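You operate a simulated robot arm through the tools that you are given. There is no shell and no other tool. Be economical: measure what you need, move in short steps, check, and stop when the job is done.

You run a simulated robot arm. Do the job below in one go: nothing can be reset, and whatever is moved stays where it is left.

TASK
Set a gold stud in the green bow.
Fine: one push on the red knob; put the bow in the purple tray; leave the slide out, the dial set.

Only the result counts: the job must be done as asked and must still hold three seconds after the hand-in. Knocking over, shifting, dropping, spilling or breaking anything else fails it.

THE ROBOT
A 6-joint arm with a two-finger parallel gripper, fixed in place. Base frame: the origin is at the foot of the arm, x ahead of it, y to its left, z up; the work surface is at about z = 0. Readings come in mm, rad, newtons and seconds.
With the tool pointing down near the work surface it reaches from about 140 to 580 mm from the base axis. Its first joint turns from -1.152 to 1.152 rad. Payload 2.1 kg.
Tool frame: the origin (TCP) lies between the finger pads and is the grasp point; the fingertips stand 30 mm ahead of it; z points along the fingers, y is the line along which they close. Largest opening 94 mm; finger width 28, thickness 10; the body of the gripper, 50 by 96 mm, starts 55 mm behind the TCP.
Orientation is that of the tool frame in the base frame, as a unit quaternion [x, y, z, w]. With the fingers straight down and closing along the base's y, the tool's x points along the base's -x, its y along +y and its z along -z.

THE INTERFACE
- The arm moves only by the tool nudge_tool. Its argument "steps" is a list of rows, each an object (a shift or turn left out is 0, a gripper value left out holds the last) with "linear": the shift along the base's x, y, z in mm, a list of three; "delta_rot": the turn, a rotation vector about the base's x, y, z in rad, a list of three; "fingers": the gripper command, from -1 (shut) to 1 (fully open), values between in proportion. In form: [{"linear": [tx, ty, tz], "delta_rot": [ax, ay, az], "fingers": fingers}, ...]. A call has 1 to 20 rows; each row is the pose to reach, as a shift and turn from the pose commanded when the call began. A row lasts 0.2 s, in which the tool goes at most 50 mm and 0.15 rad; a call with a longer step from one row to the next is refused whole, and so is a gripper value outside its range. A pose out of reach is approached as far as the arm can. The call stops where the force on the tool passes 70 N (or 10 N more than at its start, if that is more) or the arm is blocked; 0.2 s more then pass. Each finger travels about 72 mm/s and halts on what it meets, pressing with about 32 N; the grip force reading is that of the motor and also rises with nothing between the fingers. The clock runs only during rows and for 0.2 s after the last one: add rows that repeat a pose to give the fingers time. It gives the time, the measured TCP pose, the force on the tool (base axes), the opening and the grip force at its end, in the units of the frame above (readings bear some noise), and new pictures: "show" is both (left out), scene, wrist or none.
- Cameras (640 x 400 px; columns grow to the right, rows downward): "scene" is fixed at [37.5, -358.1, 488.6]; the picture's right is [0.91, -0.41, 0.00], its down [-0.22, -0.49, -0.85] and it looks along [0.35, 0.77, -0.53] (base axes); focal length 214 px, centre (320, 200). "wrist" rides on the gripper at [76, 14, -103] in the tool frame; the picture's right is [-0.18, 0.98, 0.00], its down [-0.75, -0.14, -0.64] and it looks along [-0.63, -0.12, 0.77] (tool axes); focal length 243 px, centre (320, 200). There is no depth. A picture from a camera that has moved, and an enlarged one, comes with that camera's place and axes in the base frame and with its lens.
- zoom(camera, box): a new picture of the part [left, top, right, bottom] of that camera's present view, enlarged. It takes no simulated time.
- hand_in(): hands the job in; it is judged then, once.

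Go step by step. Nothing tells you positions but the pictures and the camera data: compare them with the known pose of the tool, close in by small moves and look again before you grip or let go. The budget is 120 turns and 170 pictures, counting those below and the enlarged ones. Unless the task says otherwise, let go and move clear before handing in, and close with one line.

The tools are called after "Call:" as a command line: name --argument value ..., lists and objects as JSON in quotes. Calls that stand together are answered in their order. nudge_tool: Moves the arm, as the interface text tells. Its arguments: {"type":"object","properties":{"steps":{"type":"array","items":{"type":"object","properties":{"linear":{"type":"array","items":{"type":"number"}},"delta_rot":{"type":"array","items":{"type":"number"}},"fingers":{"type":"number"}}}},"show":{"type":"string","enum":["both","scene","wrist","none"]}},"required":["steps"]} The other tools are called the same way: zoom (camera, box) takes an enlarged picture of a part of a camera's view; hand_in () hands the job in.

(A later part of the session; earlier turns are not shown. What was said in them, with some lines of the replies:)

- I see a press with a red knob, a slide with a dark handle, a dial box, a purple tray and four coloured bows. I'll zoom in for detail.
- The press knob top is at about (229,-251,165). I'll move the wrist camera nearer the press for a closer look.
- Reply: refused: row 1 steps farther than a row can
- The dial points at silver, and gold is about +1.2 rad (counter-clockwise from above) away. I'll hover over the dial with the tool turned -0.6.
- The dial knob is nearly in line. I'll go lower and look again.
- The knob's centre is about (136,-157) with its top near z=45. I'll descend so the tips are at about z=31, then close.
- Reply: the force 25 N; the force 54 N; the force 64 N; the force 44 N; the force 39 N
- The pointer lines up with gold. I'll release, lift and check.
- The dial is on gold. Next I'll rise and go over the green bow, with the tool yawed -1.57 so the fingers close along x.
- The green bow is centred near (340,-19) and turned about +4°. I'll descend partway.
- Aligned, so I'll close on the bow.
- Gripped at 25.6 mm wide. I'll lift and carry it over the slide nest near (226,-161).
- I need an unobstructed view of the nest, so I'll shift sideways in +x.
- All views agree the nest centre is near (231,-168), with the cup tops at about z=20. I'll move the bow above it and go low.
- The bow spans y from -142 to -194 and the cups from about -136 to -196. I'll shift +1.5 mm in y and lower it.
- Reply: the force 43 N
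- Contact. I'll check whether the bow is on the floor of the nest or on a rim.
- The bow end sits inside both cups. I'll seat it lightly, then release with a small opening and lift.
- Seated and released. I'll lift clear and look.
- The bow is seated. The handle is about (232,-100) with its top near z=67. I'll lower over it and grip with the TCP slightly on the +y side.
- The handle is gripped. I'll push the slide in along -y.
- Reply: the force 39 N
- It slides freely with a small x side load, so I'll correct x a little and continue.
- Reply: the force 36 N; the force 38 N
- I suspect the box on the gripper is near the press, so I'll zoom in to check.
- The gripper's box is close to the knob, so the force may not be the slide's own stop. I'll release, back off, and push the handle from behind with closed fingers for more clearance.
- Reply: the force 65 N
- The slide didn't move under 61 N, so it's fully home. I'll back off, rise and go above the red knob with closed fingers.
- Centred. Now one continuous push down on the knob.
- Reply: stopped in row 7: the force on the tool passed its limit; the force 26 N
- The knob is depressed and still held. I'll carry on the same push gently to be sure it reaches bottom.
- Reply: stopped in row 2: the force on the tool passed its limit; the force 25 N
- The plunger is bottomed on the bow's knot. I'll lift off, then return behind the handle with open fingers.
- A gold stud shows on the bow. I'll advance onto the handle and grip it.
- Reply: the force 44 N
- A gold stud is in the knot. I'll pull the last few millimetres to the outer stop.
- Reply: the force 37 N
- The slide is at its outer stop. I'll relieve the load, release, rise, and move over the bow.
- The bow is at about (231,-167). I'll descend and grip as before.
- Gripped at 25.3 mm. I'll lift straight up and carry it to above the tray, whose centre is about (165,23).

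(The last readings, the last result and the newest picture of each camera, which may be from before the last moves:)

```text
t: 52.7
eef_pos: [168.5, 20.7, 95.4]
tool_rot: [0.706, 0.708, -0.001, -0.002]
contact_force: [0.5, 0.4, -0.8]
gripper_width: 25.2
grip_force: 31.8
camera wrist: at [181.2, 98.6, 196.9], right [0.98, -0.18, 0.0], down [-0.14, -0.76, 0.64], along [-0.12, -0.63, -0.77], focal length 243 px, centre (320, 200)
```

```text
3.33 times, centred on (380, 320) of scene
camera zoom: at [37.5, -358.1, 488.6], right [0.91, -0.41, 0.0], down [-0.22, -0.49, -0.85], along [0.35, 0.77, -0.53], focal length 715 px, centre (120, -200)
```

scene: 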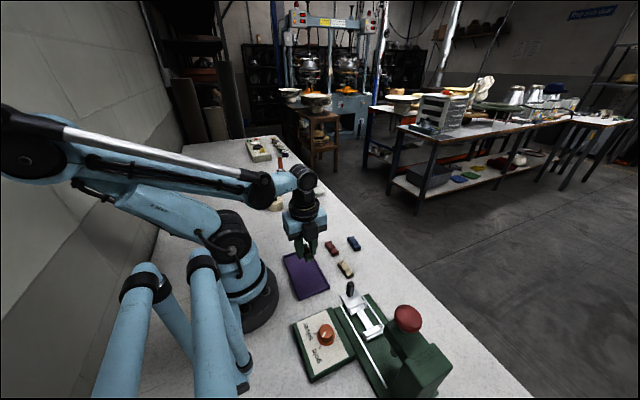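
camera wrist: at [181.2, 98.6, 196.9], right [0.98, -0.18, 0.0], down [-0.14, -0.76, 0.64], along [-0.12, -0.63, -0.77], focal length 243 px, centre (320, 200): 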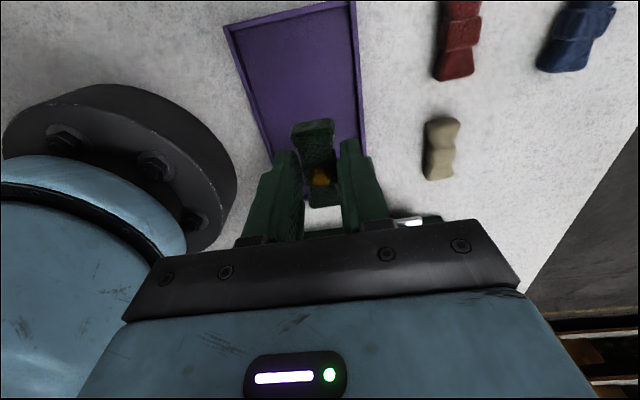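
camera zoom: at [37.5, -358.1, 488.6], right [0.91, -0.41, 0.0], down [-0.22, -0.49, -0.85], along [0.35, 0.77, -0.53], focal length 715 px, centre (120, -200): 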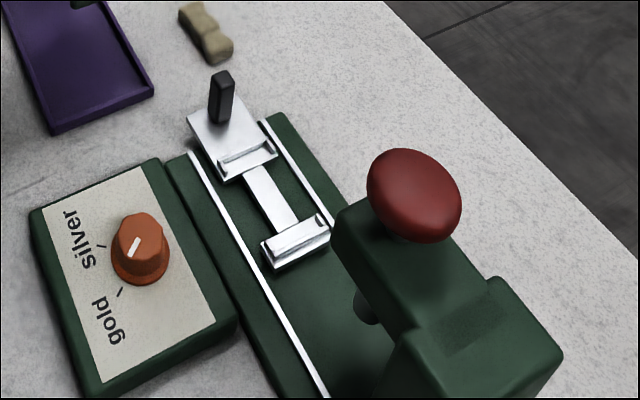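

All clear over the tray. I'll lower.

Call:
nudge_tool --steps '[{"linear": [-1, 0, -20]}, {"linear": [-1, 0, -40]}, {"linear": [-1, 0, -48]}, {"linear": [-1, 0, -51]}, {"linear": [-1, 0, -51]}]' --show "wrist"

Call:
zoom --camera "scene" --box '[285, 240, 335, 280]'

```text
t: 53.9
eef_pos: [166.4, 21.7, 41.6]
tool_rot: [0.707, 0.708, 0.0, -0.002]
contact_force: [0.5, 0.2, 0.3]
gripper_width: 25.5
grip_force: 31.9
camera wrist: at [181.0, 98.0, 142.3], right [0.98, -0.18, 0.0], down [-0.14, -0.76, 0.64], along [-0.12, -0.63, -0.77], focal length 243 px, centre (320, 200)
```

wrist: 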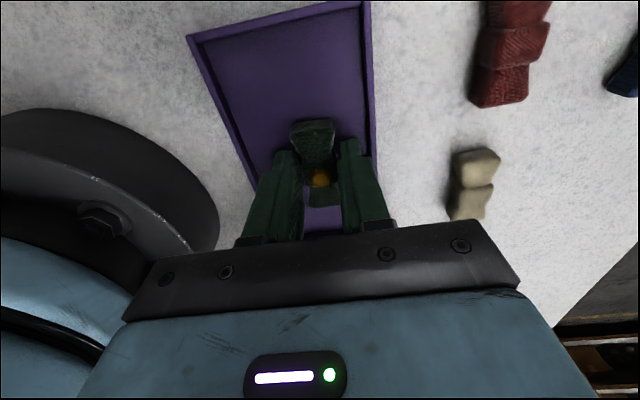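

```text
10.00 times, centred on (310, 260) of scene
camera zoom: at [37.5, -358.1, 488.6], right [0.91, -0.41, 0.0], down [-0.22, -0.49, -0.85], along [0.35, 0.77, -0.53], focal length 2145 px, centre (420, -400)
```

zoom: 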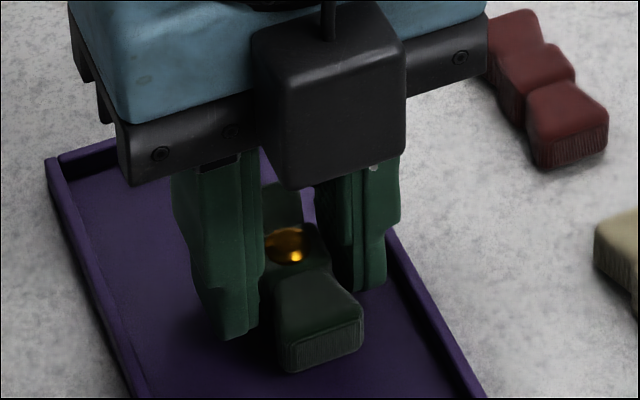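

Call:
nudge_tool --steps '[{"linear": [-4, 0, 0]}, {"linear": [-4, 0, -2]}, {"linear": [-4, 0, -4]}, {"linear": [-4, 0, -5]}]' --show "none"

Call:
zoom --camera "scene" --box '[285, 245, 335, 285]'

```text
t: 54.9
eef_pos: [163.4, 20.1, 36.9]
tool_rot: [0.706, 0.708, 0.0, -0.002]
contact_force: [-0.2, 0.4, -0.9]
gripper_width: 25.3
grip_force: 32.0
```

```text
10.00 times, centred on (310, 265) of scene
camera zoom: at [37.5, -358.1, 488.6], right [0.91, -0.41, 0.0], down [-0.22, -0.49, -0.85], along [0.35, 0.77, -0.53], focal length 2145 px, centre (420, -450)
```

zoom: 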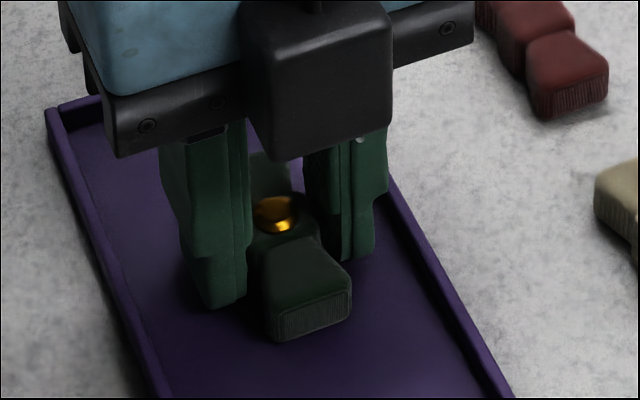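

Call:
nudge_tool --steps '[{"linear": [0, 0, -1]}, {"linear": [0, 0, -2]}]' --show "none"

```text
t: 55.5
eef_pos: [164.3, 19.4, 34.3]
tool_rot: [0.707, 0.708, -0.001, -0.002]
contact_force: [-4.6, 1.2, 36.0]
gripper_width: 25.6
grip_force: 31.9
stopped in row 2: the force on the tool passed its limit (the readings are from after the stop); the commanded pose is now the measured one
```

Contact with the tray floor. I'll release gently and lift.

Call:
nudge_tool --steps '[{"linear": [0, 0, 1.5]}, {"linear": [0, 0, 1.5], "fingers": -0.35}, {"linear": [0, 0, 1.5], "fingers": -0.2}, {"linear": [0, 0, 1.5], "fingers": -0.2}, {"linear": [0, 0, 20]}, {"linear": [0, 0, 60]}, {"linear": [10, 0, 100]}, {"linear": [40, 0, 140]}, {"linear": [70, 0, 180]}, {"linear": [70, 0, 180]}]'

Call:
zoom --camera "scene" --box '[260, 220, 400, 320]'

Call:
zoom --camera "scene" --box '[290, 280, 460, 400]'

```text
t: 57.8
eef_pos: [235.7, 20.7, 213.7]
tool_rot: [0.706, 0.708, -0.001, -0.002]
contact_force: [0.4, -0.1, 0.4]
gripper_width: 37.7
grip_force: 0.0
camera wrist: at [249.8, 98.0, 314.8], right [0.98, -0.18, 0.0], down [-0.14, -0.75, 0.64], along [-0.12, -0.63, -0.77], focal length 243 px, centre (320, 200)
```

scene: 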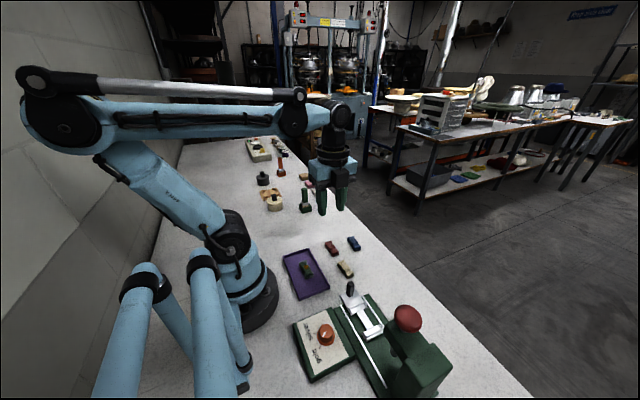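
wrist: 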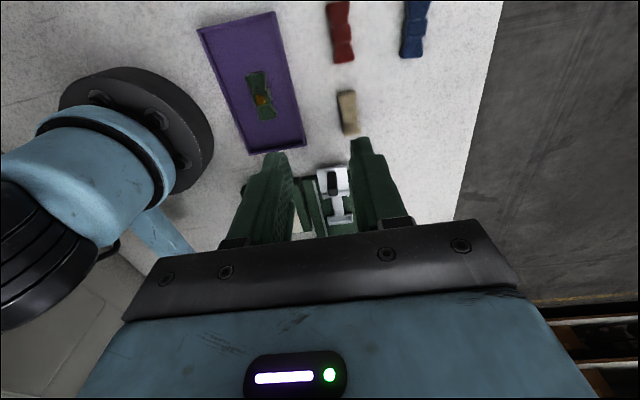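

```text
4.00 times, centred on (330, 270) of scene
camera zoom: at [37.5, -358.1, 488.6], right [0.91, -0.41, 0.0], down [-0.22, -0.49, -0.85], along [0.35, 0.77, -0.53], focal length 858 px, centre (280, -80)
```

zoom: 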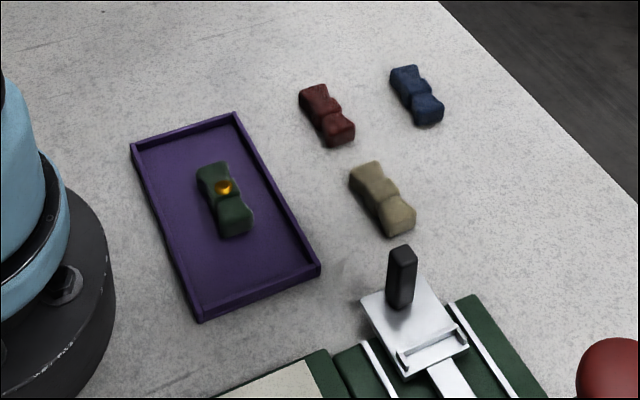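

```text
3.33 times, centred on (375, 340) of scene
camera zoom: at [37.5, -358.1, 488.6], right [0.91, -0.41, 0.0], down [-0.22, -0.49, -0.85], along [0.35, 0.77, -0.53], focal length 715 px, centre (137, -267)
```

zoom: 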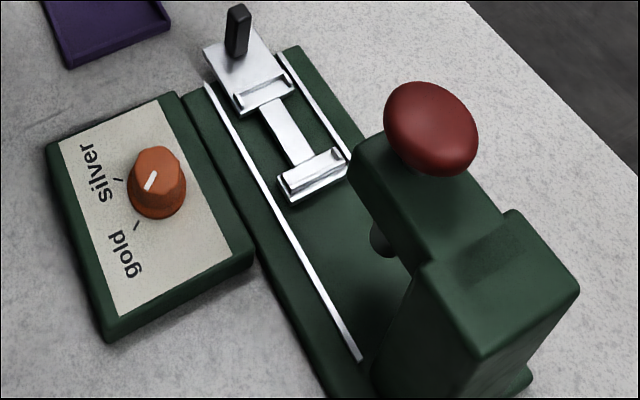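

The green bow lies in the purple tray with its gold stud. The slide is out, the dial is on gold, and the arm is clear, so I'm handing in.

Call:
hand_in

```text
The job is handed in.
```

The green bow has its gold stud and lies in the purple tray; the red knob was pushed once, the slide is out and the dial is set to gold.
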